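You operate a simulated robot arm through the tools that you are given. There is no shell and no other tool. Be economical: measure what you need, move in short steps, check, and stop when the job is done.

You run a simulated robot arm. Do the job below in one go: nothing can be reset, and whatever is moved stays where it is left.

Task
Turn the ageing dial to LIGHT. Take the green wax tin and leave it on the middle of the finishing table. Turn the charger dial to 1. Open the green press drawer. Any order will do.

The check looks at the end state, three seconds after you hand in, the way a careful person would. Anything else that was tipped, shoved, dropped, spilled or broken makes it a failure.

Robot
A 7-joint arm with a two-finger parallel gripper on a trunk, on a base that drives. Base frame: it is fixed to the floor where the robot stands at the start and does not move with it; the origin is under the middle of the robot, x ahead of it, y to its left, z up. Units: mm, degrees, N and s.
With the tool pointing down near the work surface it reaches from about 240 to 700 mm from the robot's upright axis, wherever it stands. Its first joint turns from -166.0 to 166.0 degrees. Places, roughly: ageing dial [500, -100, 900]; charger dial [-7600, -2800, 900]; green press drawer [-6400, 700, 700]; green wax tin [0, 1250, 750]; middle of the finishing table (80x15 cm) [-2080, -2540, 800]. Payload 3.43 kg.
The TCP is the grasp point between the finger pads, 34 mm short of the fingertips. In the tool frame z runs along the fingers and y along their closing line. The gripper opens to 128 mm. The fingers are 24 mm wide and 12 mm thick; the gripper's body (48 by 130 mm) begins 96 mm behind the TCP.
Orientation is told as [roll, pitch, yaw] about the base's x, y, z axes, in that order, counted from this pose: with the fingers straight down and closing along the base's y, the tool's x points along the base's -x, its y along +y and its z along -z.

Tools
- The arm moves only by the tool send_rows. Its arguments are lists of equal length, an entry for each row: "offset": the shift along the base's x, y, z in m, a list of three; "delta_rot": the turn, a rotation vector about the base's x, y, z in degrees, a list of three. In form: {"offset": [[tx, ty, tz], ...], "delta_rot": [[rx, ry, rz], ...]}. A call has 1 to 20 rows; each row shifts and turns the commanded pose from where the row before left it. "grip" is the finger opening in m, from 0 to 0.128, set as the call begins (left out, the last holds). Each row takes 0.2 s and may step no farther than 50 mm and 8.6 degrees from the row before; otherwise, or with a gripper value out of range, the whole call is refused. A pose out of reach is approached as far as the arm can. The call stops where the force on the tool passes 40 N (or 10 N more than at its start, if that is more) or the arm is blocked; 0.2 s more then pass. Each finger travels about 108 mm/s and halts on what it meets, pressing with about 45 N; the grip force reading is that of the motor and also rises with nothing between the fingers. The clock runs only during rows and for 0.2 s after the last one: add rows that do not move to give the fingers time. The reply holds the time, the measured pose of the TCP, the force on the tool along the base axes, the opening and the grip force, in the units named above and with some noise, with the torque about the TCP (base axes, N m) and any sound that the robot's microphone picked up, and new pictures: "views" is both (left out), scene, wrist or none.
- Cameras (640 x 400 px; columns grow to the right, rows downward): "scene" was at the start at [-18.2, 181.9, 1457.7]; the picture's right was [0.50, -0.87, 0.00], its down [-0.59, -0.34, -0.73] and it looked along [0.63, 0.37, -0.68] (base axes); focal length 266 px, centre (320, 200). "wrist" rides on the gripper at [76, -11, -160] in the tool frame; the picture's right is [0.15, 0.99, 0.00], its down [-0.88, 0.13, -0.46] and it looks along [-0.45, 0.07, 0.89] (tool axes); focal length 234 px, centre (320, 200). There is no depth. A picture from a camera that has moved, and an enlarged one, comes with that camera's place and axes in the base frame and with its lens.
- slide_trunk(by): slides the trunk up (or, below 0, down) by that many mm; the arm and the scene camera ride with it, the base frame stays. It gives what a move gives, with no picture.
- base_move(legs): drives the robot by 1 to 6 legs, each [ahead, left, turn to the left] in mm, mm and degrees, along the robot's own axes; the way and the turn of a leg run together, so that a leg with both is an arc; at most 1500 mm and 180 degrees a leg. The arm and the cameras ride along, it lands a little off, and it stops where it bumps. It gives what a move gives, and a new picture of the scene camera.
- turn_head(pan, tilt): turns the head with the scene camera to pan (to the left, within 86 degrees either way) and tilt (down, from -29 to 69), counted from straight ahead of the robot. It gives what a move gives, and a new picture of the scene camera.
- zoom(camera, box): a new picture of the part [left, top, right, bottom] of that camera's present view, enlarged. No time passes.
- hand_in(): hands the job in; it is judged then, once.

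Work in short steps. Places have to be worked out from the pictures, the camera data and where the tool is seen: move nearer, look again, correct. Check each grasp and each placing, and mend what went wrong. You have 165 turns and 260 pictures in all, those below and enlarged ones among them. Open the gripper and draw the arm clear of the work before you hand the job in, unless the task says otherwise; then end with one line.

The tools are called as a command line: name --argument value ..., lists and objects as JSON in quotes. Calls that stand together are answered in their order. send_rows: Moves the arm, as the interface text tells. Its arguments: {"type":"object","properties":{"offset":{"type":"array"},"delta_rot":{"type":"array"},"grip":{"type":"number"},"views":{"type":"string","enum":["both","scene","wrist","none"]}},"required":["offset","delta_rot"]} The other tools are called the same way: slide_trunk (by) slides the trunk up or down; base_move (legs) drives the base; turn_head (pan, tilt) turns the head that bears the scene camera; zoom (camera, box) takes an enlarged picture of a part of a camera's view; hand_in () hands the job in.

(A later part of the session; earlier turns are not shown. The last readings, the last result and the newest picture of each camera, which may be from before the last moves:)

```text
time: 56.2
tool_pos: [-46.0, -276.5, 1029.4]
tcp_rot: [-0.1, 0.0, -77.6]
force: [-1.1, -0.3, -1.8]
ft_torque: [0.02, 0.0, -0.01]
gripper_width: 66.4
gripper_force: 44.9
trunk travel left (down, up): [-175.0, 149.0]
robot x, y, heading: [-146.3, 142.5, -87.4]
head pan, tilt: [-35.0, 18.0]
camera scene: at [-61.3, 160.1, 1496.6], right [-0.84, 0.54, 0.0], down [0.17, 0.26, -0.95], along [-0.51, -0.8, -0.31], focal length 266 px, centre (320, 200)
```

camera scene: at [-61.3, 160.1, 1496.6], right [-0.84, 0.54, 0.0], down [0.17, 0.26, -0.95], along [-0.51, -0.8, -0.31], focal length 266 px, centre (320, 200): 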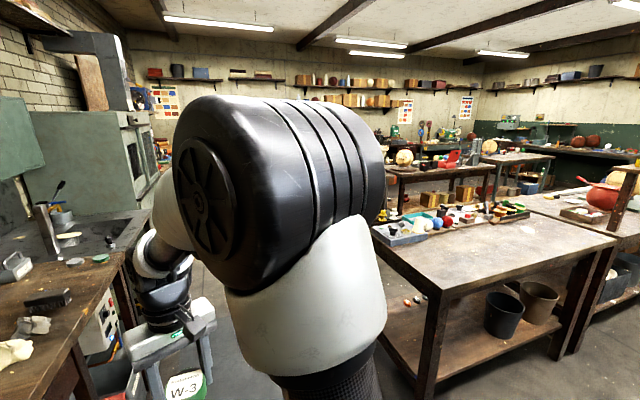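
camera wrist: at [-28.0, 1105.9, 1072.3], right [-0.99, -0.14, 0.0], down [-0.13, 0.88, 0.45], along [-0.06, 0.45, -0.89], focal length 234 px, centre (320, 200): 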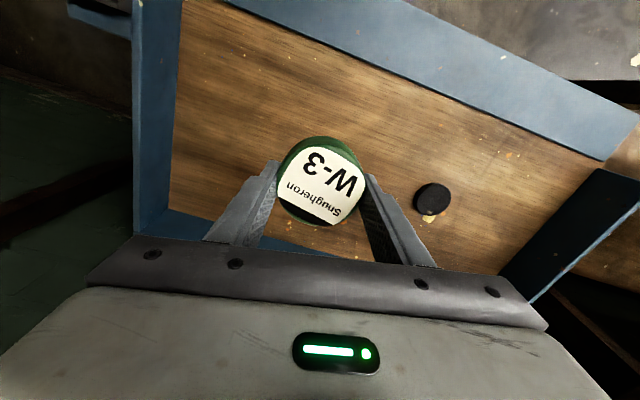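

Projecting the given place, the finishing table is the one with the white board, reachable by the corridor beyond the near island (whose end is at x≈-1000, y -280..-950). I drive down the aisle with a slight shift right.

base_move --legs '[[1250, -250, 0]]'

turn_head --pan -60 --tilt 25

```text
time: 62.6
tool_pos: [-246.2, -1534.9, 1029.1]
tcp_rot: [0.0, 0.0, -78.2]
force: [0.9, -0.3, -2.0]
ft_torque: [-0.02, 0.02, -0.01]
gripper_width: 65.8
gripper_force: 45.0
trunk travel left (down, up): [-175.0, 149.0]
robot x, y, heading: [-345.1, -1112.3, -87.9]
head pan, tilt: [-35.0, 18.0]
camera scene: at [-258.5, -1098.5, 1496.6], right [-0.84, 0.54, 0.0], down [0.17, 0.26, -0.95], along [-0.52, -0.8, -0.31], focal length 266 px, centre (320, 200)
```

scene: 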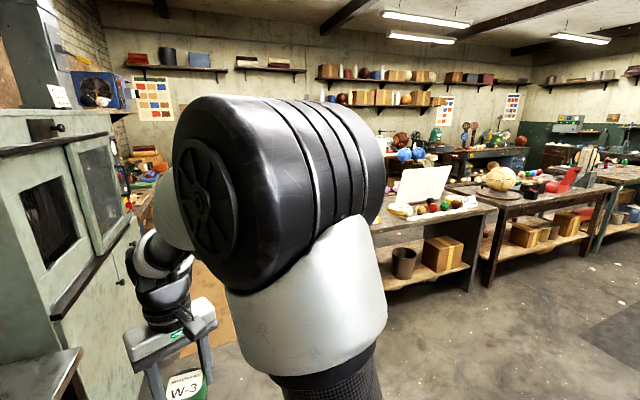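

```text
time: 63.5
tool_pos: [-245.5, -1535.9, 1029.3]
tcp_rot: [-0.1, 0.0, -78.1]
force: [0.0, 0.2, -1.1]
ft_torque: [-0.01, 0.01, -0.01]
gripper_width: 66.2
gripper_force: 44.9
trunk travel left (down, up): [-175.0, 149.0]
robot x, y, heading: [-343.7, -1115.7, -87.9]
head pan, tilt: [-60.0, 25.0]
camera scene: at [-285.8, -1069.2, 1485.2], right [-0.53, 0.85, 0.0], down [0.36, 0.23, -0.91], along [-0.77, -0.48, -0.42], focal length 266 px, centre (320, 200)
```

scene: 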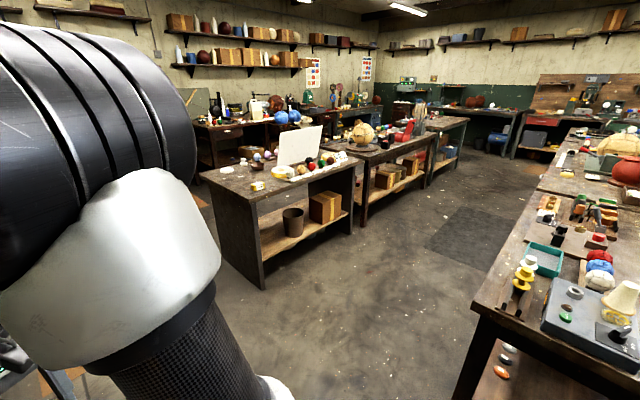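

Table B with the white board matches the finishing table. I zoom on it.

zoom --camera "scene" --box '[190, 110, 380, 230]'

```text
3.33 times, centred on (285, 170) of scene
camera zoom: at [-285.8, -1069.2, 1485.2], right [-0.53, 0.85, 0.0], down [0.36, 0.23, -0.91], along [-0.77, -0.48, -0.42], focal length 888 px, centre (437, 300)
```

zoom: 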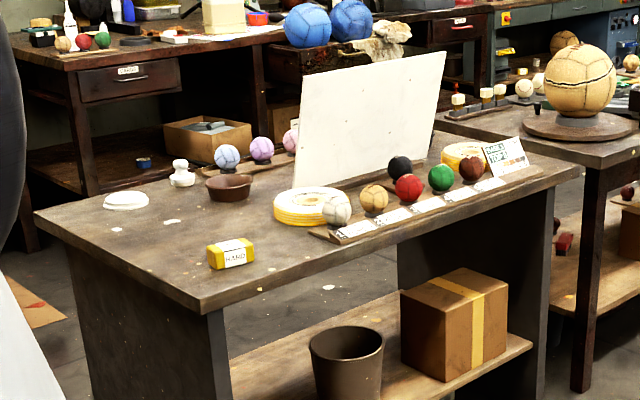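

The table's top spans about (-1300,-2209), (-2453,-1969), (-1446,-2894), so its middle is near (-1950,-2430), rotated about 12°. I drive to in front of it with some clearance.

base_move --legs '[[450, -1070, 0], [0, -380, -12]]'

turn_head --pan 20 --tilt 45

```text
time: 77.5
tool_pos: [-1741.4, -1993.3, 1029.6]
tcp_rot: [0.0, 0.0, -91.0]
force: [-0.7, -1.0, -0.6]
ft_torque: [-0.03, -0.03, 0.03]
gripper_width: 66.1
gripper_force: 45.1
trunk travel left (down, up): [-175.0, 149.0]
robot x, y, heading: [-1742.4, -1564.7, -100.6]
head pan, tilt: [-60.0, 25.0]
camera scene: at [-1675.6, -1530.6, 1485.2], right [-0.33, 0.94, 0.0], down [0.4, 0.14, -0.91], along [-0.86, -0.3, -0.42], focal length 266 px, centre (320, 200)
```

scene: 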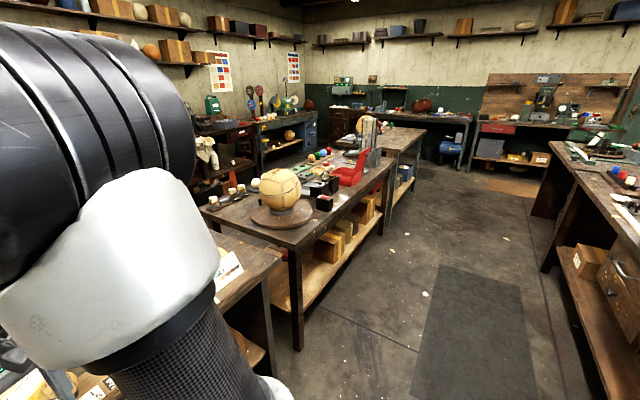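

```text
time: 79.1
tool_pos: [-1741.8, -1994.5, 1029.6]
tcp_rot: [0.1, 0.0, -90.8]
force: [-0.8, -0.8, -1.8]
ft_torque: [0.0, -0.02, 0.01]
gripper_width: 66.0
gripper_force: 45.5
trunk travel left (down, up): [-175.0, 149.0]
robot x, y, heading: [-1743.1, -1557.9, -100.6]
head pan, tilt: [20.0, 45.0]
camera scene: at [-1575.6, -1580.3, 1454.6], right [-0.99, -0.16, 0.0], down [-0.11, 0.7, -0.71], along [0.11, -0.7, -0.71], focal length 266 px, centre (320, 200)
```

scene: 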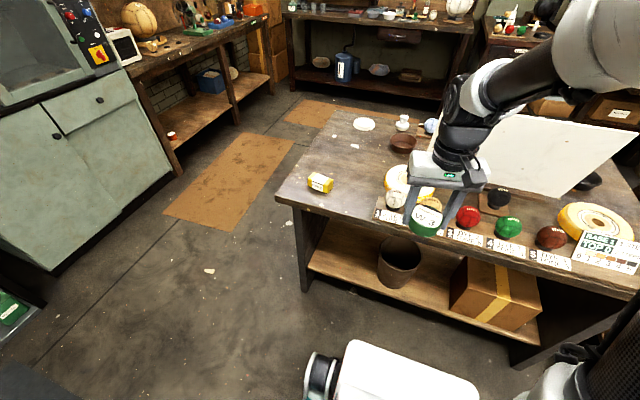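

I now have the table: top at z≈780, front-left corner about (-1318,-2222), depth about 740, length about 1200. The strip just left of the yellow ring looks free, so I move a bit closer and left and check the base clearance.

base_move --legs '[[130, 200, 0]]'

turn_head --pan 30 --tilt 62

```text
time: 81.6
tool_pos: [-1566.6, -2156.6, 1029.2]
tcp_rot: [0.0, 0.0, -90.9]
force: [0.1, 0.3, -1.4]
ft_torque: [0.01, 0.03, 0.0]
gripper_width: 66.1
gripper_force: 44.6
trunk travel left (down, up): [-175.0, 149.0]
robot x, y, heading: [-1568.1, -1726.7, -100.7]
head pan, tilt: [20.0, 45.0]
camera scene: at [-1401.0, -1743.0, 1454.6], right [-0.99, -0.16, 0.0], down [-0.11, 0.7, -0.71], along [0.11, -0.7, -0.71], focal length 266 px, centre (320, 200)
```

scene: 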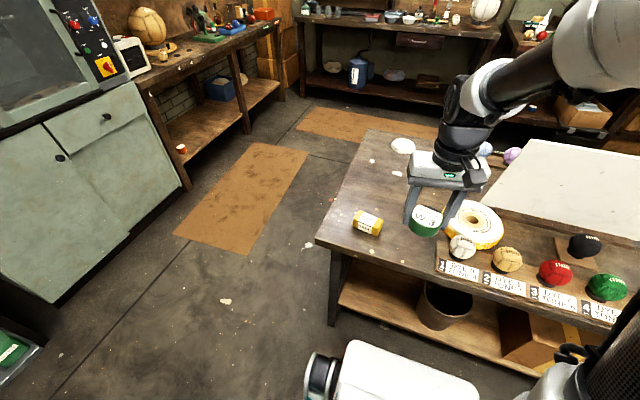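

```text
time: 82.4
tool_pos: [-1566.3, -2156.1, 1029.0]
tcp_rot: [0.1, -0.1, -91.0]
force: [0.0, 0.5, -1.1]
ft_torque: [0.0, -0.06, 0.0]
gripper_width: 66.2
gripper_force: 44.8
trunk travel left (down, up): [-175.0, 149.0]
robot x, y, heading: [-1564.5, -1727.6, -100.6]
head pan, tilt: [30.0, 62.0]
camera scene: at [-1392.9, -1723.5, 1432.9], right [-0.94, -0.33, 0.0], down [-0.29, 0.83, -0.47], along [0.16, -0.44, -0.88], focal length 266 px, centre (320, 200)
```

scene: 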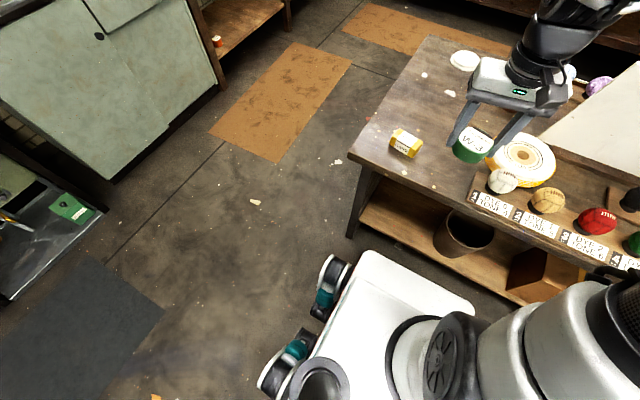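

The base plate can go partly under the table edge, since the lower shelf is recessed over 100 mm. I advance 100 mm.

base_move --legs '[[100, 0, 0]]'

```text
time: 83.6
tool_pos: [-1583.1, -2250.8, 1029.0]
tcp_rot: [0.0, 0.0, -91.0]
force: [0.0, 0.5, -1.4]
ft_torque: [0.0, 0.03, -0.01]
gripper_width: 66.2
gripper_force: 45.0
trunk travel left (down, up): [-175.0, 149.0]
robot x, y, heading: [-1586.9, -1816.7, -101.0]
head pan, tilt: [30.0, 62.0]
camera scene: at [-1410.6, -1817.3, 1432.9], right [-0.94, -0.33, 0.0], down [-0.29, 0.83, -0.47], along [0.16, -0.44, -0.88], focal length 266 px, centre (320, 200)
```

scene: 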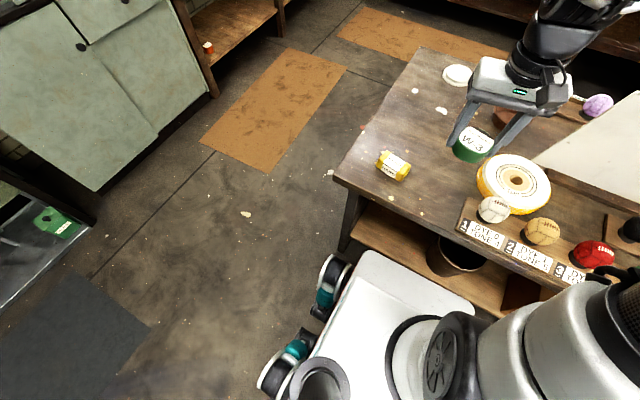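

I reach toward the middle at the present height to view the table top with the wrist camera.

send_rows --offset '[[-0.02, -0.042, 0], [-0.02, -0.042, 0], [-0.02, -0.042, 0], [-0.02, -0.042, 0], [-0.02, -0.042, 0], [-0.01, -0.03, 0], [0, 0, 0]]' --delta_rot '[[0, 0, -2], [0, 0, -2], [0, 0, -2], [0, 0, -2], [0, 0, -2], [0, 0, 0], [0, 0, 0]]'

```text
time: 85.2
tool_pos: [-1690.5, -2491.0, 1028.4]
tcp_rot: [0.0, 0.1, -101.1]
force: [0.0, -0.3, -1.2]
ft_torque: [0.02, -0.01, -0.02]
gripper_width: 66.2
gripper_force: 44.7
trunk travel left (down, up): [-175.0, 149.0]
robot x, y, heading: [-1590.4, -1818.0, -100.8]
head pan, tilt: [30.0, 62.0]
camera scene: at [-1410.7, -1817.6, 1432.9], right [-0.94, -0.33, 0.0], down [-0.29, 0.83, -0.47], along [0.16, -0.44, -0.88], focal length 266 px, centre (320, 200)
camera wrist: at [-1688.9, -2414.5, 1187.4], right [1.0, -0.04, 0.0], down [-0.04, -0.89, 0.45], along [-0.02, -0.45, -0.89], focal length 234 px, centre (320, 200)
```

scene: 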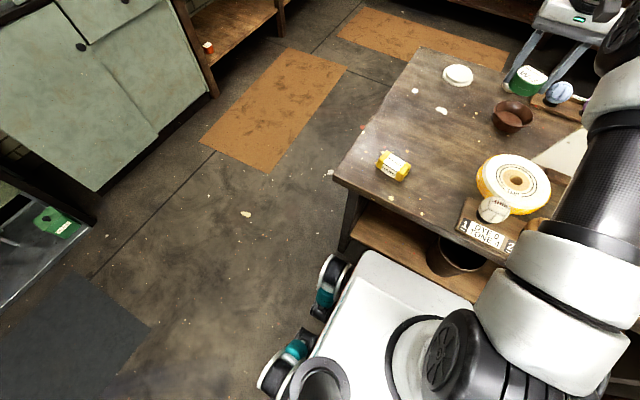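
wrist: 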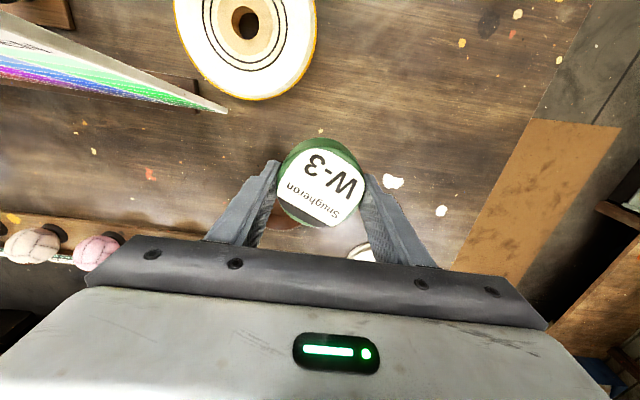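

The wrist view reveals a free strip between the ring/white board and the ball tray — that must be the 80×15 cm middle. To stay clear of the board and within reach, I aim at about (-1758,-2518); first I offset the arm and shift the base right 110 mm.

send_rows --offset '[[0.04, 0, 0], [0.04, 0, 0], [0.03, 0, 0]]' --delta_rot '[[0, 0, 0], [0, 0, 0], [0, 0, 0]]' --views "none"

base_move --legs '[[0, -110, 0]]'

```text
time: 86.0
tool_pos: [-1582.2, -2489.5, 1027.0]
tcp_rot: [-0.1, -0.1, -101.0]
force: [0.5, -0.5, -1.2]
ft_torque: [0.01, 0.02, 0.02]
gripper_width: 65.9
gripper_force: 45.1
trunk travel left (down, up): [-175.0, 149.0]
robot x, y, heading: [-1588.1, -1814.6, -100.9]
head pan, tilt: [30.0, 62.0]
```

```text
time: 87.7
tool_pos: [-1690.1, -2469.4, 1027.6]
tcp_rot: [0.0, 0.1, -101.0]
force: [0.1, 0.1, -1.3]
ft_torque: [-0.02, 0.0, 0.0]
gripper_width: 66.1
gripper_force: 45.7
trunk travel left (down, up): [-175.0, 149.0]
robot x, y, heading: [-1693.7, -1795.6, -100.9]
head pan, tilt: [30.0, 62.0]
camera scene: at [-1518.7, -1797.0, 1432.9], right [-0.94, -0.33, 0.0], down [-0.29, 0.83, -0.47], along [0.15, -0.44, -0.88], focal length 266 px, centre (320, 200)
```

scene: 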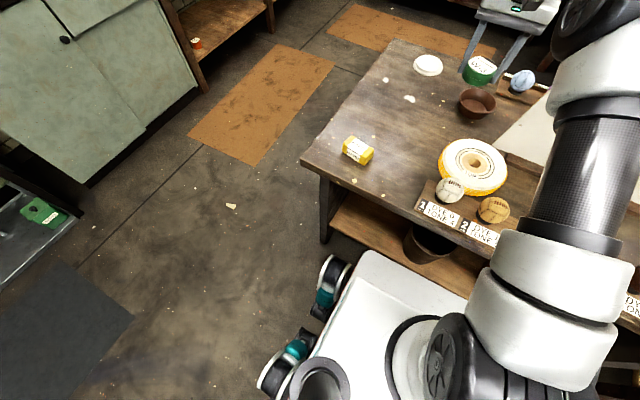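

The bowl is at about (-1780,-2628) and the ring's rear edge at y≈-2445. I move to (-1752,-2510) and lower to z≈900 to check reach and clearances.

send_rows --offset '[[-0.031, -0.02, -0.03], [-0.031, -0.02, -0.03], [0, 0, -0.03], [0, 0, -0.03], [0, 0, 0]]' --delta_rot '[[0, 0, 0], [0, 0, 0], [0, 0, 0], [0, 0, 0], [0, 0, 0]]'

```text
time: 88.9
tool_pos: [-1752.1, -2510.4, 907.9]
tcp_rot: [-0.1, 0.0, -100.9]
force: [-0.4, 0.4, -1.1]
ft_torque: [-0.04, -0.02, -0.04]
gripper_width: 66.2
gripper_force: 45.2
trunk travel left (down, up): [-175.0, 149.0]
robot x, y, heading: [-1694.7, -1797.2, -100.8]
head pan, tilt: [30.0, 62.0]
camera scene: at [-1518.7, -1797.1, 1432.9], right [-0.94, -0.33, 0.0], down [-0.29, 0.83, -0.47], along [0.15, -0.44, -0.88], focal length 266 px, centre (320, 200)
camera wrist: at [-1749.7, -2433.5, 1067.0], right [1.0, -0.04, 0.0], down [-0.04, -0.89, 0.46], along [-0.02, -0.46, -0.89], focal length 234 px, centre (320, 200)
```

scene: 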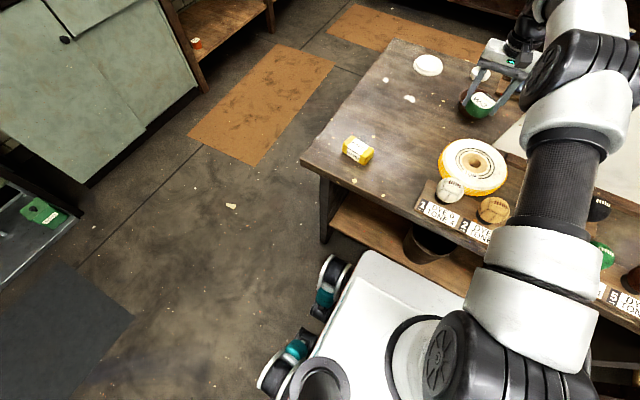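
wrist: 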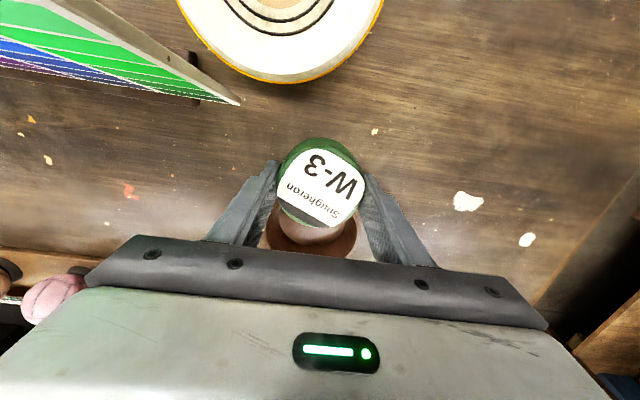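

Reach works, but this spot sits tight between the ring and the bowl, off to one side. The strip's centre is better reached from the table's back side, where the aisle is wide. I lift, retract and back away.

send_rows --offset '[[0, 0, 0.04], [0, 0, 0.04], [0, 0, 0.04], [0.02, 0.04, 0.02], [0.02, 0.045, 0], [0.01, 0.045, 0], [0.01, 0.045, 0], [0.01, 0.045, 0], [0, 0.045, 0]]' --delta_rot '[[0, 0, 0], [0, 0, 0], [0, 0, 0], [0, 0, 0], [0, 0, 0], [0, 0, 0], [0, 0, 0], [0, 0, 0], [0, 0, 0]]' --views "none"

base_move --legs '[[-250, 0, 0], [0, 950, 0]]'

turn_head --pan 10 --tilt 25

```text
time: 90.9
tool_pos: [-1687.4, -2476.6, 1128.4]
tcp_rot: [0.0, 0.2, -101.1]
force: [0.2, -0.2, -2.2]
ft_torque: [0.0, -0.02, -0.01]
gripper_width: 66.2
gripper_force: 44.7
out of reach, approached as far as the arm can: row 4, 5, 6, 7, 8, 9
trunk travel left (down, up): [-175.0, 149.0]
robot x, y, heading: [-1693.6, -1801.7, -100.5]
head pan, tilt: [30.0, 62.0]
```

```text
time: 101.8
tool_pos: [-693.8, -2409.3, 1129.6]
tcp_rot: [-0.2, 0.2, -100.1]
force: [0.0, 0.1, -1.6]
ft_torque: [-0.04, 0.03, 0.01]
gripper_width: 66.1
gripper_force: 45.3
trunk travel left (down, up): [-175.0, 149.0]
robot x, y, heading: [-712.8, -1732.5, -99.8]
head pan, tilt: [30.0, 62.0]
camera scene: at [-534.3, -1727.5, 1432.9], right [-0.94, -0.34, 0.0], down [-0.3, 0.83, -0.47], along [0.16, -0.44, -0.88], focal length 266 px, centre (320, 200)
```

scene: 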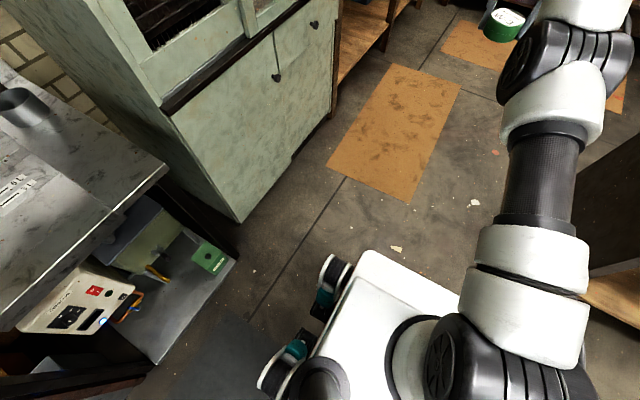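

```text
time: 102.8
tool_pos: [-693.6, -2408.9, 1129.0]
tcp_rot: [-0.1, 0.2, -100.1]
force: [0.0, 0.7, -1.1]
ft_torque: [-0.01, -0.03, -0.02]
gripper_width: 66.1
gripper_force: 45.2
trunk travel left (down, up): [-175.0, 149.0]
robot x, y, heading: [-710.9, -1732.6, -99.6]
head pan, tilt: [10.0, 25.0]
camera scene: at [-556.2, -1759.3, 1485.1], right [-1.0, 0.0, 0.0], down [0.0, 0.42, -0.91], along [0.0, -0.91, -0.42], focal length 266 px, centre (320, 200)
```

scene: 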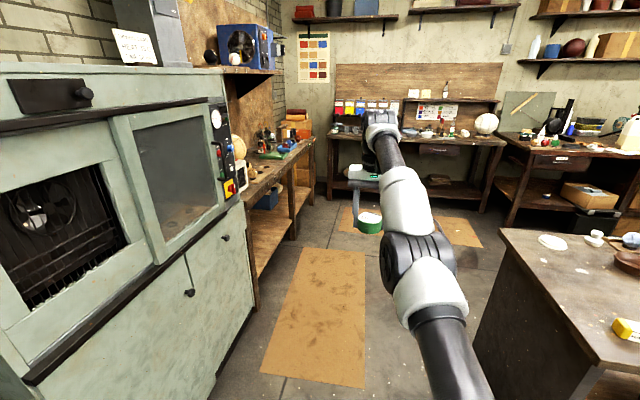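

The retraction was out of reach at that height; I lower to z≈1030 and retract there before going on.

send_rows --offset '[[0, 0, -0.04], [0, 0, -0.04], [0, 0, -0.02], [0, 0, 0]]' --delta_rot '[[0, 0, 0], [0, 0, 0], [0, 0, 0], [0, 0, 0]]' --views "none"

```text
time: 103.8
tool_pos: [-691.7, -2437.0, 1038.8]
tcp_rot: [-0.1, 0.5, -100.2]
force: [0.7, -0.3, -1.4]
ft_torque: [-0.01, 0.01, 0.0]
gripper_width: 66.3
gripper_force: 44.9
out of reach, approached as far as the arm can: row 1, 2, 3
trunk travel left (down, up): [-175.0, 149.0]
robot x, y, heading: [-711.0, -1731.6, -99.7]
head pan, tilt: [10.0, 25.0]
```

send_rows --offset '[[0, 0.03, 0], [0, 0.03, 0], [0, 0.03, 0], [0, 0.03, 0], [0, 0, 0]]' --delta_rot '[[0, 0, 0], [0, 0, 0], [0, 0, 0], [0, 0, 0], [0, 0, 0]]' --views "none"

```text
time: 105.0
tool_pos: [-691.0, -2432.1, 1062.0]
tcp_rot: [-0.2, 0.3, -100.2]
force: [-0.3, 0.3, -1.6]
ft_torque: [-0.01, 0.02, 0.01]
gripper_width: 66.1
gripper_force: 45.0
out of reach, approached as far as the arm can: row 1, 2, 3, 4
trunk travel left (down, up): [-175.0, 149.0]
robot x, y, heading: [-711.0, -1729.4, -100.1]
head pan, tilt: [10.0, 25.0]
```

The arm appears stuck in a joint-limited pose while the commanded pose ran inward. I command back outward to resynchronise.

send_rows --offset '[[-0.008, -0.045, 0], [-0.008, -0.045, 0], [-0.008, -0.045, 0], [-0.008, -0.045, 0], [-0.008, -0.045, 0], [-0.008, -0.045, 0], [0, 0, 0]]' --delta_rot '[[0, 0, 0], [0, 0, 0], [0, 0, 0], [0, 0, 0], [0, 0, 0], [0, 0, 0], [0, 0, 0]]' --views "scene"

```text
time: 106.6
tool_pos: [-704.1, -2439.7, 1047.0]
tcp_rot: [-0.2, 0.3, -100.1]
force: [-0.2, 0.2, -1.5]
ft_torque: [0.0, 0.03, 0.01]
gripper_width: 66.1
gripper_force: 44.3
out of reach, approached as far as the arm can: row 1, 2, 3, 4, 5, 6
trunk travel left (down, up): [-175.0, 149.0]
robot x, y, heading: [-708.1, -1731.7, -99.7]
head pan, tilt: [10.0, 25.0]
camera scene: at [-556.2, -1759.3, 1485.2], right [-1.0, 0.0, 0.0], down [0.0, 0.42, -0.91], along [0.0, -0.91, -0.42], focal length 266 px, centre (320, 200)
```

scene: 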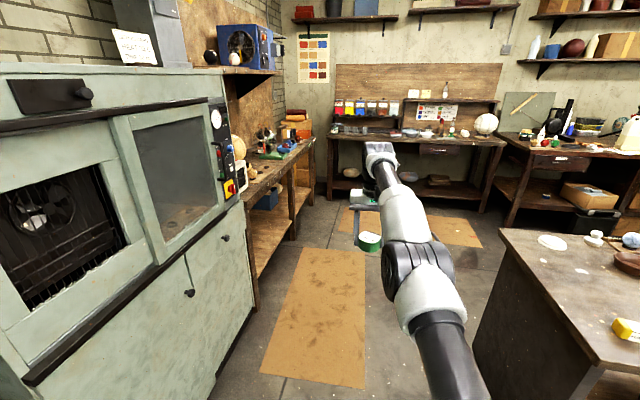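

The arm is stretched straight (a singular pose). I'll bend the elbow by lowering the tool well below over free floor.

send_rows --offset '[[0, 0, -0.04], [0, 0, -0.04], [0, 0, -0.04], [0, 0, -0.04], [0, 0, -0.04], [0, 0, -0.04], [0, 0, 0], [0, 0, 0]]' --delta_rot '[[0, 0, 0], [0, 0, 0], [0, 0, 0], [0, 0, 0], [0, 0, 0], [0, 0, 0], [0, 0, 0], [0, 0, 0]]' --views "none"

```text
time: 108.4
tool_pos: [-706.1, -2460.3, 813.9]
tcp_rot: [-0.1, 0.4, -100.2]
force: [-0.3, -0.1, -2.2]
ft_torque: [0.0, 0.01, -0.02]
gripper_width: 66.1
gripper_force: 44.6
out of reach, approached as far as the arm can: row 1, 2, 3, 4
trunk travel left (down, up): [-175.0, 149.0]
robot x, y, heading: [-710.5, -1734.1, -99.8]
head pan, tilt: [10.0, 25.0]
```

It is back in reach. Now I retract inward at this lower height.

send_rows --offset '[[0, 0.03, 0], [0, 0.04, 0], [0, 0.04, 0], [0, 0.04, 0], [0, 0.04, 0], [0, 0.04, 0], [0, 0.04, 0], [0, 0, 0]]' --delta_rot '[[0, 0, 0], [0, 0, 0], [0, 0, 0], [0, 0, 0], [0, 0, 0], [0, 0, 0], [0, 0, 0], [0, 0, 0]]' --views "none"

```text
time: 110.2
tool_pos: [-703.2, -2458.7, 801.5]
tcp_rot: [-0.1, 0.3, -100.1]
force: [0.4, -0.3, -1.6]
ft_torque: [0.0, 0.03, -0.02]
gripper_width: 66.2
gripper_force: 44.4
out of reach, approached as far as the arm can: row 1, 2, 3, 4, 5, 6, 7
trunk travel left (down, up): [-175.0, 149.0]
robot x, y, heading: [-710.4, -1734.6, -99.9]
head pan, tilt: [10.0, 25.0]
```

Still singular. I try diagonal steps, down and inward, so the elbow gets a first-order bend.

send_rows --offset '[[0, 0.006, -0.045], [0, 0.01, -0.045], [0, 0.015, -0.045], [0, 0.02, -0.045], [0, 0, 0]]' --delta_rot '[[0, 0, 0], [0, 0, 0], [0, 0, 0], [0, 0, 0], [0, 0, 0]]' --views "scene"

```text
time: 111.4
tool_pos: [-701.3, -2417.9, 616.7]
tcp_rot: [-0.2, 0.2, -100.1]
force: [0.2, 0.6, -0.9]
ft_torque: [-0.01, 0.01, 0.0]
gripper_width: 66.1
gripper_force: 44.8
out of reach, approached as far as the arm can: row 2, 3, 4
trunk travel left (down, up): [-175.0, 149.0]
robot x, y, heading: [-709.6, -1731.5, -99.9]
head pan, tilt: [10.0, 25.0]
camera scene: at [-556.2, -1759.4, 1485.2], right [-1.0, 0.0, 0.0], down [0.0, 0.42, -0.91], along [0.0, -0.91, -0.42], focal length 266 px, centre (320, 200)
```

scene: 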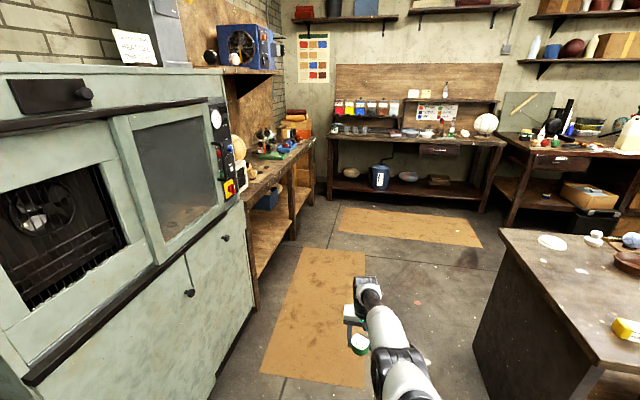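

send_rows --offset '[[0, 0, 0.045], [0, 0, 0.045], [0, 0, 0.045], [0, 0, 0.045], [0, 0, 0.045], [0, 0, 0]]' --delta_rot '[[0, 0, 0], [0, 0, 0], [0, 0, 0], [0, 0, 0], [0, 0, 0], [0, 0, 0]]' --views "none"

```text
time: 112.8
tool_pos: [-701.0, -2461.2, 834.8]
tcp_rot: [-0.1, 0.3, -100.1]
force: [-0.7, 0.6, -1.7]
ft_torque: [-0.03, -0.01, 0.05]
gripper_width: 66.0
gripper_force: 45.0
out of reach, approached as far as the arm can: row 1, 2, 3, 4
trunk travel left (down, up): [-175.0, 149.0]
robot x, y, heading: [-710.5, -1728.3, -99.7]
head pan, tilt: [10.0, 25.0]
```

I try many tiny inward steps so the solver can creep out of the singular pose.

send_rows --offset '[[0, 0.002, 0], [0, 0.002, 0], [0, 0.002, 0], [0, 0.002, 0], [0, 0.003, 0], [0, 0.003, 0], [0, 0.003, 0], [0, 0.004, 0], [0, 0.004, 0], [0, 0.005, 0], [0, 0.006, 0], [0, 0.008, 0], [0, 0.01, 0], [0, 0.01, 0], [0, 0.02, 0], [0, 0.02, 0], [0, 0.02, 0], [0, 0.02, 0], [0, 0.02, 0], [0, 0.02, 0]]' --delta_rot '[[0, 0, 0], [0, 0, 0], [0, 0, 0], [0, 0, 0], [0, 0, 0], [0, 0, 0], [0, 0, 0], [0, 0, 0], [0, 0, 0], [0, 0, 0], [0, 0, 0], [0, 0, 0], [0, 0, 0], [0, 0, 0], [0, 0, 0], [0, 0, 0], [0, 0, 0], [0, 0, 0], [0, 0, 0], [0, 0, 0]]' --views "none"

```text
time: 117.0
tool_pos: [-701.2, -2460.3, 835.4]
tcp_rot: [-0.1, 0.4, -100.1]
force: [-0.5, -0.2, -0.5]
ft_torque: [-0.02, 0.01, 0.0]
gripper_width: 65.9
gripper_force: 44.8
out of reach, approached as far as the arm can: row 1, 4, 5, 7, 8, 9, 10, 11, 12, 13, 14, 15, 16, 17, 18, 19, 20
trunk travel left (down, up): [-175.0, 149.0]
robot x, y, heading: [-711.1, -1733.6, -99.8]
head pan, tilt: [10.0, 25.0]
```

Inward pulls and vertical moves give no elbow motion, but a tool tilt should. I tilt the fingers slightly toward the robot while moving inward.

send_rows --offset '[[0.008, 0.046, 0], [0.008, 0.046, 0], [0.008, 0.046, 0], [0, 0, 0]]' --delta_rot '[[7.9, -1.36, 0], [7.9, -1.36, 0], [7.9, -1.36, 0], [0, 0, 0]]' --views "none"

```text
time: 118.0
tool_pos: [-677.9, -2359.1, 834.9]
tcp_rot: [-0.2, 24.5, -100.1]
force: [-0.4, -0.1, -1.2]
ft_torque: [0.0, 0.01, 0.0]
gripper_width: 65.9
gripper_force: 44.6
out of reach, approached as far as the arm can: row 1, 2, 3
trunk travel left (down, up): [-175.0, 149.0]
robot x, y, heading: [-709.5, -1731.5, -99.7]
head pan, tilt: [10.0, 25.0]
```

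send_rows --offset '[[0.007, 0.04, 0], [0.007, 0.04, 0], [0.007, 0.04, 0], [0, 0, 0]]' --delta_rot '[[0, 0, 0], [0, 0, 0], [0, 0, 0], [0, 0, 0]]' --views "scene"

```text
time: 119.0
tool_pos: [-663.4, -2358.3, 830.5]
tcp_rot: [-0.2, 24.4, -100.1]
force: [0.2, 0.5, -1.7]
ft_torque: [-0.02, 0.0, 0.0]
gripper_width: 66.0
gripper_force: 45.0
out of reach, approached as far as the arm can: row 1, 2, 3
trunk travel left (down, up): [-175.0, 149.0]
robot x, y, heading: [-710.8, -1732.7, -99.5]
head pan, tilt: [10.0, 25.0]
camera scene: at [-556.2, -1759.3, 1485.2], right [-1.0, 0.0, 0.0], down [0.0, 0.42, -0.91], along [0.0, -0.91, -0.42], focal length 266 px, centre (320, 200)
```

scene: 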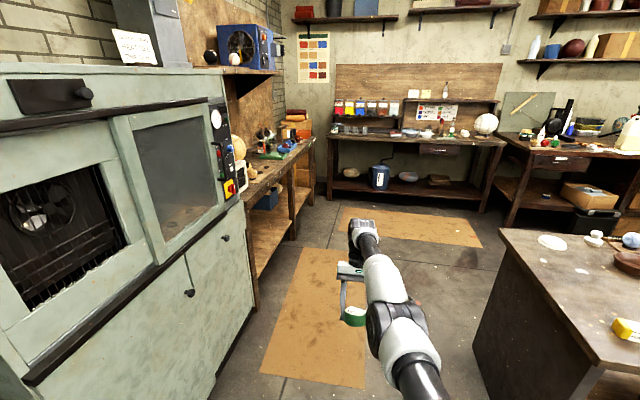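

send_rows --offset '[[0, 0, 0], [0, 0, 0], [0, 0, 0], [0, 0, 0], [0, 0, 0], [0, 0, 0]]' --delta_rot '[[-7.9, 1.36, 0], [-7.9, 1.36, 0], [-7.9, 1.36, 0], [-7.9, 1.36, 0], [-7.9, 1.36, 0], [0, 0, 0]]' --views "none"

```text
time: 120.4
tool_pos: [-650.2, -2524.6, 819.5]
tcp_rot: [-0.1, -15.8, -100.2]
force: [0.4, -0.3, -1.2]
ft_torque: [-0.01, -0.01, 0.03]
gripper_width: 65.9
gripper_force: 45.1
out of reach, approached as far as the arm can: row 1, 2, 3, 4, 5
trunk travel left (down, up): [-175.0, 149.0]
robot x, y, heading: [-708.4, -1731.8, -100.0]
head pan, tilt: [10.0, 25.0]
```

The arm remains straight. I rotate the tool about its wrist point (wrist stationary), which should add elbow bend each row, then pull inward.

send_rows --offset '[[0.006, 0.0345, -0.0073], [0.006, 0.0352, -0.0024], [0.006, 0.0352, 0.0024], [0.006, 0.0346, 0.0073], [0.0056, 0.0333, 0.012], [0.005, 0.031, 0.0164], [0, 0, 0]]' --delta_rot '[[7.9, -1.36, 0], [7.9, -1.36, 0], [7.9, -1.36, 0], [7.9, -1.36, 0], [7.9, -1.36, 0], [7.9, -1.36, 0], [0, 0, 0]]' --views "none"

send_rows --offset '[[0.0005, 0.004, 0], [0.0005, 0.004, 0], [0.001, 0.005, 0], [0.001, 0.005, 0], [0.001, 0.01, 0], [0.001, 0.01, 0], [0.001, 0.02, 0], [0.001, 0.02, 0], [0, 0, 0]]' --delta_rot '[[0, 0, 0], [0, 0, 0], [0, 0, 0], [0, 0, 0], [0, 0, 0], [0, 0, 0], [0, 0, 0], [0, 0, 0], [0, 0, 0]]' --views "none"

```text
time: 122.0
tool_pos: [-615.4, -2326.5, 844.1]
tcp_rot: [-0.3, 32.3, -100.2]
force: [0.1, 0.2, -1.2]
ft_torque: [-0.04, 0.02, -0.01]
gripper_width: 66.0
gripper_force: 45.0
out of reach, approached as far as the arm can: row 6
trunk travel left (down, up): [-175.0, 149.0]
robot x, y, heading: [-708.5, -1731.6, -99.9]
head pan, tilt: [10.0, 25.0]
```

```text
time: 124.0
tool_pos: [-614.6, -2323.9, 842.2]
tcp_rot: [-0.3, 32.3, -100.3]
force: [0.6, 0.6, -1.6]
ft_torque: [-0.03, -0.03, 0.0]
gripper_width: 65.9
gripper_force: 45.0
out of reach, approached as far as the arm can: row 1, 2, 3, 4, 5, 6, 7, 8
trunk travel left (down, up): [-175.0, 149.0]
robot x, y, heading: [-709.6, -1737.0, -100.0]
head pan, tilt: [10.0, 25.0]
```

I zoom on the arm to see its actual configuration.

zoom --camera "scene" --box '[300, 180, 500, 400]'

turn_head --pan -60 --tilt 45

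```text
1.82 times, centred on (400, 290) of scene
camera zoom: at [-556.2, -1759.3, 1485.2], right [-1.0, 0.0, 0.0], down [0.0, 0.42, -0.91], along [0.0, -0.91, -0.42], focal length 485 px, centre (174, 36)
```

zoom: 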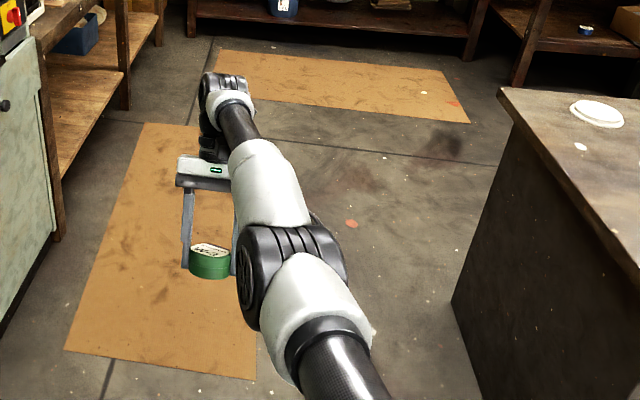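

```text
time: 125.4
tool_pos: [-612.9, -2324.0, 840.2]
tcp_rot: [-0.4, 32.2, -100.1]
force: [0.1, 0.4, -1.3]
ft_torque: [0.0, -0.01, 0.0]
gripper_width: 66.2
gripper_force: 45.2
trunk travel left (down, up): [-175.0, 149.0]
robot x, y, heading: [-706.8, -1731.7, -99.7]
head pan, tilt: [-60.0, 45.0]
camera scene: at [-632.8, -1695.2, 1454.7], right [-0.35, 0.94, 0.0], down [0.66, 0.24, -0.71], along [-0.66, -0.24, -0.71], focal length 266 px, centre (320, 200)
```

scene: 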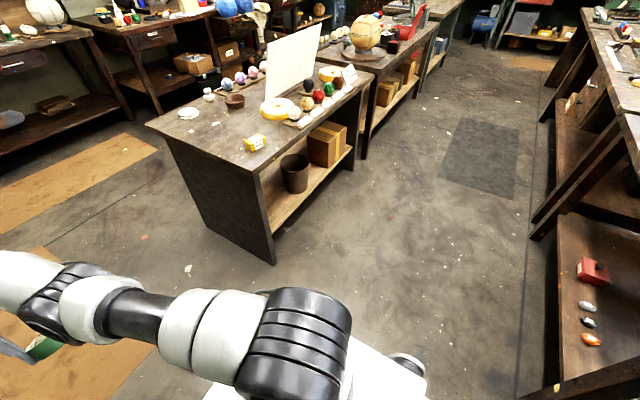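

The arm is indeed straight. I try the opposite tilt direction while drawing the wrist slightly inward in a growing schedule.

send_rows --offset '[[-0.0052, -0.0301, -0.0164], [-0.0054, -0.0315, -0.012], [-0.0056, -0.0323, -0.0073], [-0.0056, -0.0325, -0.0024], [-0.0055, -0.032, 0.0024], [-0.0053, -0.031, 0.0073], [-0.005, -0.029, 0.012], [-0.0046, -0.0265, 0.0164], [0, 0, 0]]' --delta_rot '[[-7.9, 1.36, 0], [-7.9, 1.36, 0], [-7.9, 1.36, 0], [-7.9, 1.36, 0], [-7.9, 1.36, 0], [-7.9, 1.36, 0], [-7.9, 1.36, 0], [-7.9, 1.36, 0], [0, 0, 0]]' --views "none"

```text
time: 127.4
tool_pos: [-656.4, -2585.5, 837.1]
tcp_rot: [0.1, -31.8, -100.1]
force: [0.4, 0.5, -1.9]
ft_torque: [0.03, 0.04, 0.02]
gripper_width: 66.0
gripper_force: 45.2
out of reach, approached as far as the arm can: row 5, 6, 7, 8
trunk travel left (down, up): [-175.0, 149.0]
robot x, y, heading: [-708.3, -1732.2, -99.8]
head pan, tilt: [-60.0, 45.0]
```

send_rows --offset '[[0.0053, 0.031, -0.0164], [0.0057, 0.033, -0.012], [0.006, 0.0347, -0.0073], [0.0062, 0.0358, -0.0024], [0.0063, 0.0363, 0.0024], [0.0062, 0.036, 0.0073], [0.0061, 0.0352, 0.012], [0.0058, 0.0337, 0.0164], [0, 0, 0]]' --delta_rot '[[7.9, -1.36, 0], [7.9, -1.36, 0], [7.9, -1.36, 0], [7.9, -1.36, 0], [7.9, -1.36, 0], [7.9, -1.36, 0], [7.9, -1.36, 0], [7.9, -1.36, 0], [0, 0, 0]]' --views "none"

```text
time: 129.4
tool_pos: [-608.3, -2325.9, 833.4]
tcp_rot: [-0.4, 31.4, -100.3]
force: [0.4, 0.5, -1.0]
ft_torque: [0.0, -0.03, 0.0]
gripper_width: 65.9
gripper_force: 45.0
out of reach, approached as far as the arm can: row 2, 5, 6, 8
trunk travel left (down, up): [-175.0, 149.0]
robot x, y, heading: [-708.2, -1732.6, -99.9]
head pan, tilt: [-60.0, 45.0]
```

I'll untilt the tool and drive the arm upward: with a vertical tool, a raised arm should force the wrist toward its limit and make the elbow bend.

send_rows --offset '[[-0.0052, -0.0303, -0.0164], [-0.0056, -0.0322, -0.012], [-0.0058, -0.0334, -0.0073], [-0.0059, -0.034, -0.0024], [0, 0, 0.045], [0, 0, 0.045], [0, 0, 0.045], [0, 0.005, 0.045], [0, 0.01, 0.045], [0, 0.012, 0.045], [0, 0.014, 0.045], [0, 0.016, 0.045], [0, 0.02, 0.045], [0, 0.022, 0.043], [0, 0.024, 0.042], [0, 0.026, 0.04], [0, 0.028, 0.04]]' --delta_rot '[[-7.9, 1.36, 0], [-7.9, 1.36, 0], [-7.9, 1.36, 0], [-7.5, 1.3, 0], [0, 0, 0], [0, 0, 0], [0, 0, 0], [0, 0, 0], [0, 0, 0], [0, 0, 0], [0, 0, 0], [0, 0, 0], [0, 0, 0], [0, 0, 0], [0, 0, 0], [0, 0, 0], [0, 0, 0]]' --views "none"

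```text
time: 133.0
tool_pos: [-638.3, -2248.5, 1339.3]
tcp_rot: [0.0, 0.5, -100.1]
force: [-0.5, -0.3, -1.0]
ft_torque: [0.03, 0.0, 0.02]
gripper_width: 65.8
gripper_force: 45.7
out of reach, approached as far as the arm can: row 1, 13, 15, 16, 17
trunk travel left (down, up): [-175.0, 149.0]
robot x, y, heading: [-710.4, -1735.0, -99.6]
head pan, tilt: [-60.0, 45.0]
```

The radius is now less than the sphere would give, so something has bent. I try moving inward and then down from here.

send_rows --offset '[[0, 0.03, 0], [0, 0.03, 0], [0, 0.03, 0], [0, 0, -0.03], [0, 0, -0.04], [0, 0, -0.04], [0, 0, 0]]' --delta_rot '[[0, 0, 0], [0, 0, 0], [0, 0, 0], [0, 0, 0], [0, 0, 0], [0, 0, 0], [0, 0, 0]]' --views "scene"

```text
time: 134.6
tool_pos: [-638.4, -2161.6, 1226.6]
tcp_rot: [-0.1, 0.7, -100.0]
force: [0.5, 0.4, -2.0]
ft_torque: [0.0, 0.0, -0.02]
gripper_width: 66.1
gripper_force: 44.8
trunk travel left (down, up): [-175.0, 149.0]
robot x, y, heading: [-708.7, -1730.4, -99.6]
head pan, tilt: [-60.0, 45.0]
camera scene: at [-632.8, -1695.1, 1454.6], right [-0.34, 0.94, 0.0], down [0.66, 0.24, -0.71], along [-0.66, -0.24, -0.71], focal length 266 px, centre (320, 200)
```

scene: 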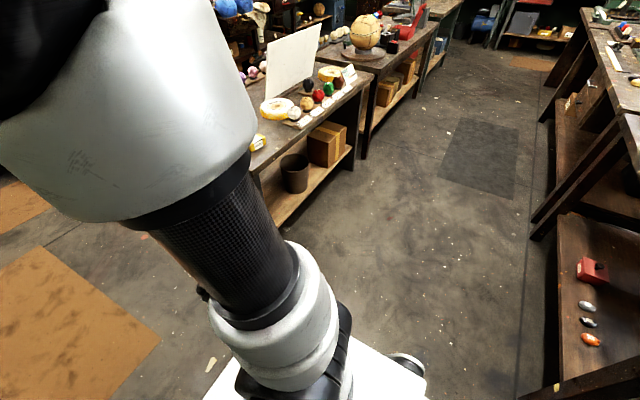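

Unlocked: the elbow is up again and moves normally. I lower to travel height and drive past the table's end toward its back.

send_rows --offset '[[0, 0, -0.04], [0, 0, -0.04], [0, 0, -0.04], [0, 0, -0.04], [0, 0, 0]]' --delta_rot '[[0, 0, 0], [0, 0, 0], [0, 0, 0], [0, 0, 0], [0, 0, 0]]' --views "none"

base_move --legs '[[1000, 0, 0], [900, 0, 0]]'

```text
time: 135.8
tool_pos: [-637.9, -2160.8, 1068.0]
tcp_rot: [-0.1, 0.6, -100.2]
force: [-0.5, -0.1, -1.6]
ft_torque: [-0.02, 0.02, 0.0]
gripper_width: 66.3
gripper_force: 44.9
trunk travel left (down, up): [-175.0, 149.0]
robot x, y, heading: [-712.0, -1731.0, -99.8]
head pan, tilt: [-60.0, 45.0]
```

```text
time: 145.5
tool_pos: [-1014.7, -4066.6, 1069.4]
tcp_rot: [-0.1, 0.7, -101.7]
force: [-0.2, 0.7, -1.9]
ft_torque: [-0.01, 0.04, 0.0]
gripper_width: 66.0
gripper_force: 45.1
trunk travel left (down, up): [-175.0, 149.0]
robot x, y, heading: [-1071.8, -3634.8, -101.7]
head pan, tilt: [-60.0, 45.0]
camera scene: at [-994.4, -3601.5, 1454.6], right [-0.32, 0.95, 0.0], down [0.67, 0.22, -0.71], along [-0.67, -0.22, -0.71], focal length 266 px, centre (320, 200)
```

scene: 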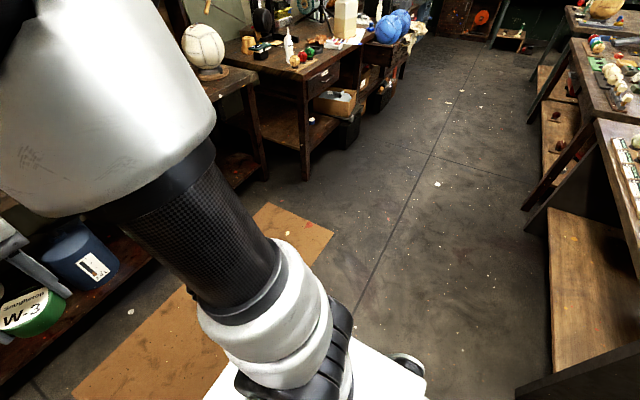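

I'm behind the table in a wide aisle. I turn 180° to face the table from the back.

base_move --legs '[[0, 0, 180], [0, 850, 0]]'

turn_head --pan -10 --tilt 42

```text
time: 161.6
tool_pos: [-1974.4, -3065.0, 1068.8]
tcp_rot: [-0.1, 0.6, 80.3]
force: [0.6, -0.7, -1.0]
ft_torque: [0.0, 0.02, 0.02]
gripper_width: 65.9
gripper_force: 45.3
trunk travel left (down, up): [-175.0, 149.0]
robot x, y, heading: [-1901.4, -3494.1, 80.8]
head pan, tilt: [-60.0, 45.0]
camera scene: at [-1976.4, -3530.4, 1454.6], right [0.35, -0.94, 0.0], down [-0.66, -0.25, -0.71], along [0.66, 0.25, -0.71], focal length 266 px, centre (320, 200)
```

scene: 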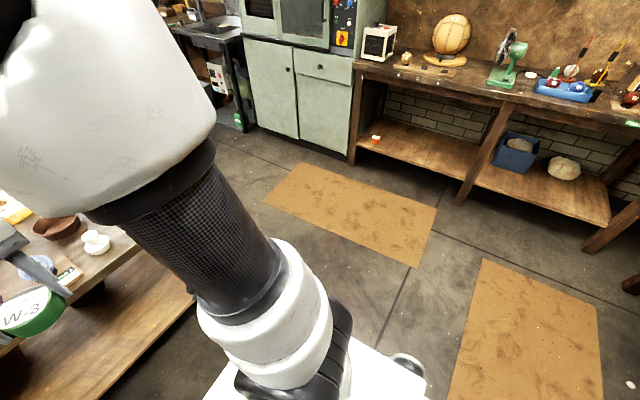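

```text
time: 162.8
tool_pos: [-1974.1, -3064.4, 1068.3]
tcp_rot: [-0.1, 0.6, 80.3]
force: [0.7, 0.0, -1.9]
ft_torque: [0.03, 0.03, 0.0]
gripper_width: 66.1
gripper_force: 44.7
trunk travel left (down, up): [-175.0, 149.0]
robot x, y, heading: [-1898.0, -3493.8, 80.8]
head pan, tilt: [-10.0, 42.0]
camera scene: at [-2024.6, -3480.2, 1458.9], right [0.94, -0.33, 0.0], down [-0.22, -0.63, -0.74], along [0.25, 0.7, -0.67], focal length 266 px, centre (320, 200)
```

scene: 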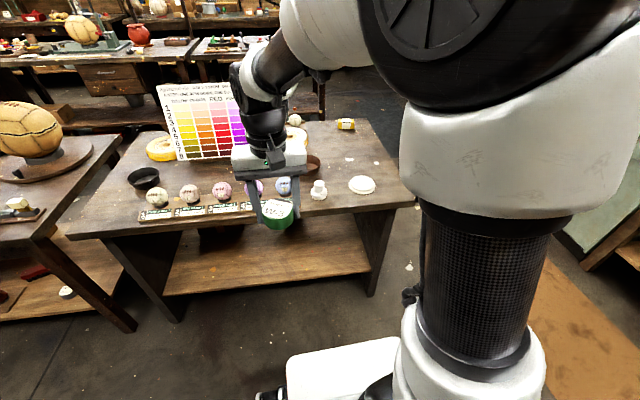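

From the back, the strip between the colour chart and the ball tray is clearly visible and reachable. Table corners give a centre at about (-1972,-2455), so I target (-1985,-2495) and position the base accordingly.

base_move --legs '[[295, 278, 0]]'

```text
time: 166.1
tool_pos: [-2211.6, -2725.5, 1069.6]
tcp_rot: [-0.2, 0.6, 80.9]
force: [-0.3, -0.1, -1.6]
ft_torque: [-0.02, 0.01, -0.01]
gripper_width: 65.7
gripper_force: 45.0
trunk travel left (down, up): [-175.0, 149.0]
robot x, y, heading: [-2134.4, -3156.7, 81.1]
head pan, tilt: [-10.0, 42.0]
camera scene: at [-2257.8, -3141.3, 1458.9], right [0.95, -0.32, 0.0], down [-0.21, -0.63, -0.74], along [0.24, 0.7, -0.67], focal length 266 px, centre (320, 200)
```

scene: 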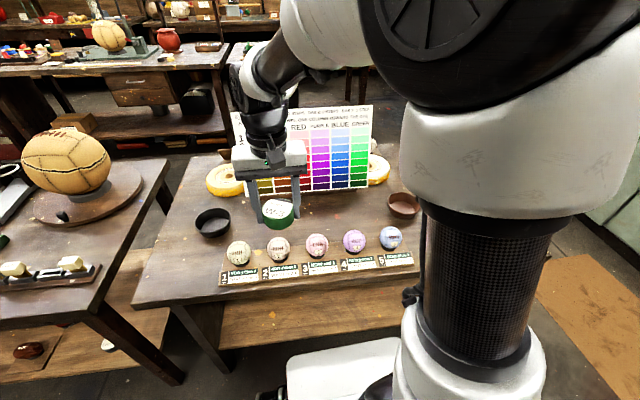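

The strip at x=-1985 spans y≈-2384 (chart) to -2640 (balls). I move the tin above (-1985,-2502) and lower to z≈930 to check.

send_rows --offset '[[0.032, 0.0315, 0], [0.032, 0.0315, 0], [0.032, 0.0315, 0], [0.032, 0.032, 0], [0.033, 0.032, -0.02], [0.033, 0.032, -0.03], [0.033, 0.032, -0.03], [0, 0, -0.03], [0, 0, -0.03], [0, 0, 0]]' --delta_rot '[[0, 0, 0], [0, 0, 0], [0, 0, -1], [0, 0, -1], [0, 0, -1], [0, 0, 0], [0, 0, 0], [0, 0, 0], [0, 0, 0], [0, 0, 0]]'

```text
refused: row 5 steps farther than a row can; nothing moved
```

send_rows --offset '[[0.032, 0.0315, 0], [0.032, 0.0315, 0], [0.032, 0.0315, 0], [0.032, 0.032, 0], [0.033, 0.032, 0], [0.033, 0.032, 0], [0.033, 0.032, 0], [0, 0, -0.04], [0, 0, -0.04], [0, 0, -0.04], [0, 0, -0.02], [0, 0, 0]]' --delta_rot '[[0, 0, 0], [0, 0, 0], [0, 0, -1], [0, 0, -1], [0, 0, -1], [0, 0, 0], [0, 0, 0], [0, 0, 0], [0, 0, 0], [0, 0, 0], [0, 0, 0], [0, 0, 0]]'

```text
time: 168.7
tool_pos: [-1984.7, -2504.0, 930.0]
tcp_rot: [-0.2, 0.6, 78.0]
force: [-0.9, 0.2, -1.6]
ft_torque: [-0.02, 0.0, 0.0]
gripper_width: 65.8
gripper_force: 44.3
trunk travel left (down, up): [-175.0, 149.0]
robot x, y, heading: [-2130.9, -3155.1, 81.2]
head pan, tilt: [-10.0, 42.0]
camera scene: at [-2257.8, -3141.3, 1459.0], right [0.95, -0.32, 0.0], down [-0.21, -0.63, -0.74], along [0.24, 0.7, -0.67], focal length 266 px, centre (320, 200)
camera wrist: at [-1990.9, -2579.0, 1090.3], right [-1.0, 0.06, 0.0], down [0.06, 0.89, 0.45], along [0.03, 0.45, -0.89], focal length 234 px, centre (320, 200)
```

scene: 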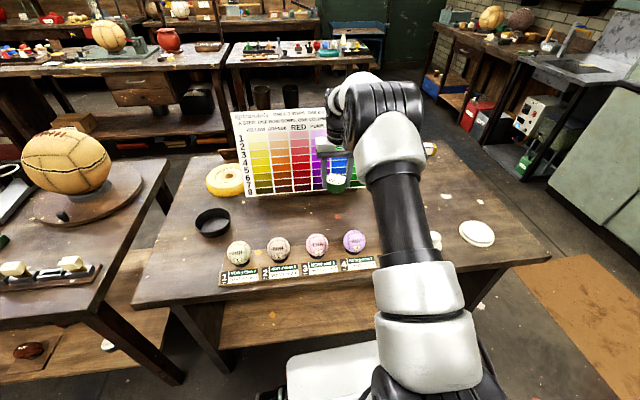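
wrist: 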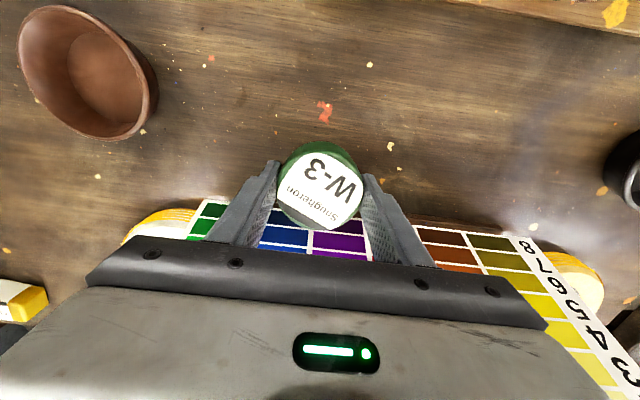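

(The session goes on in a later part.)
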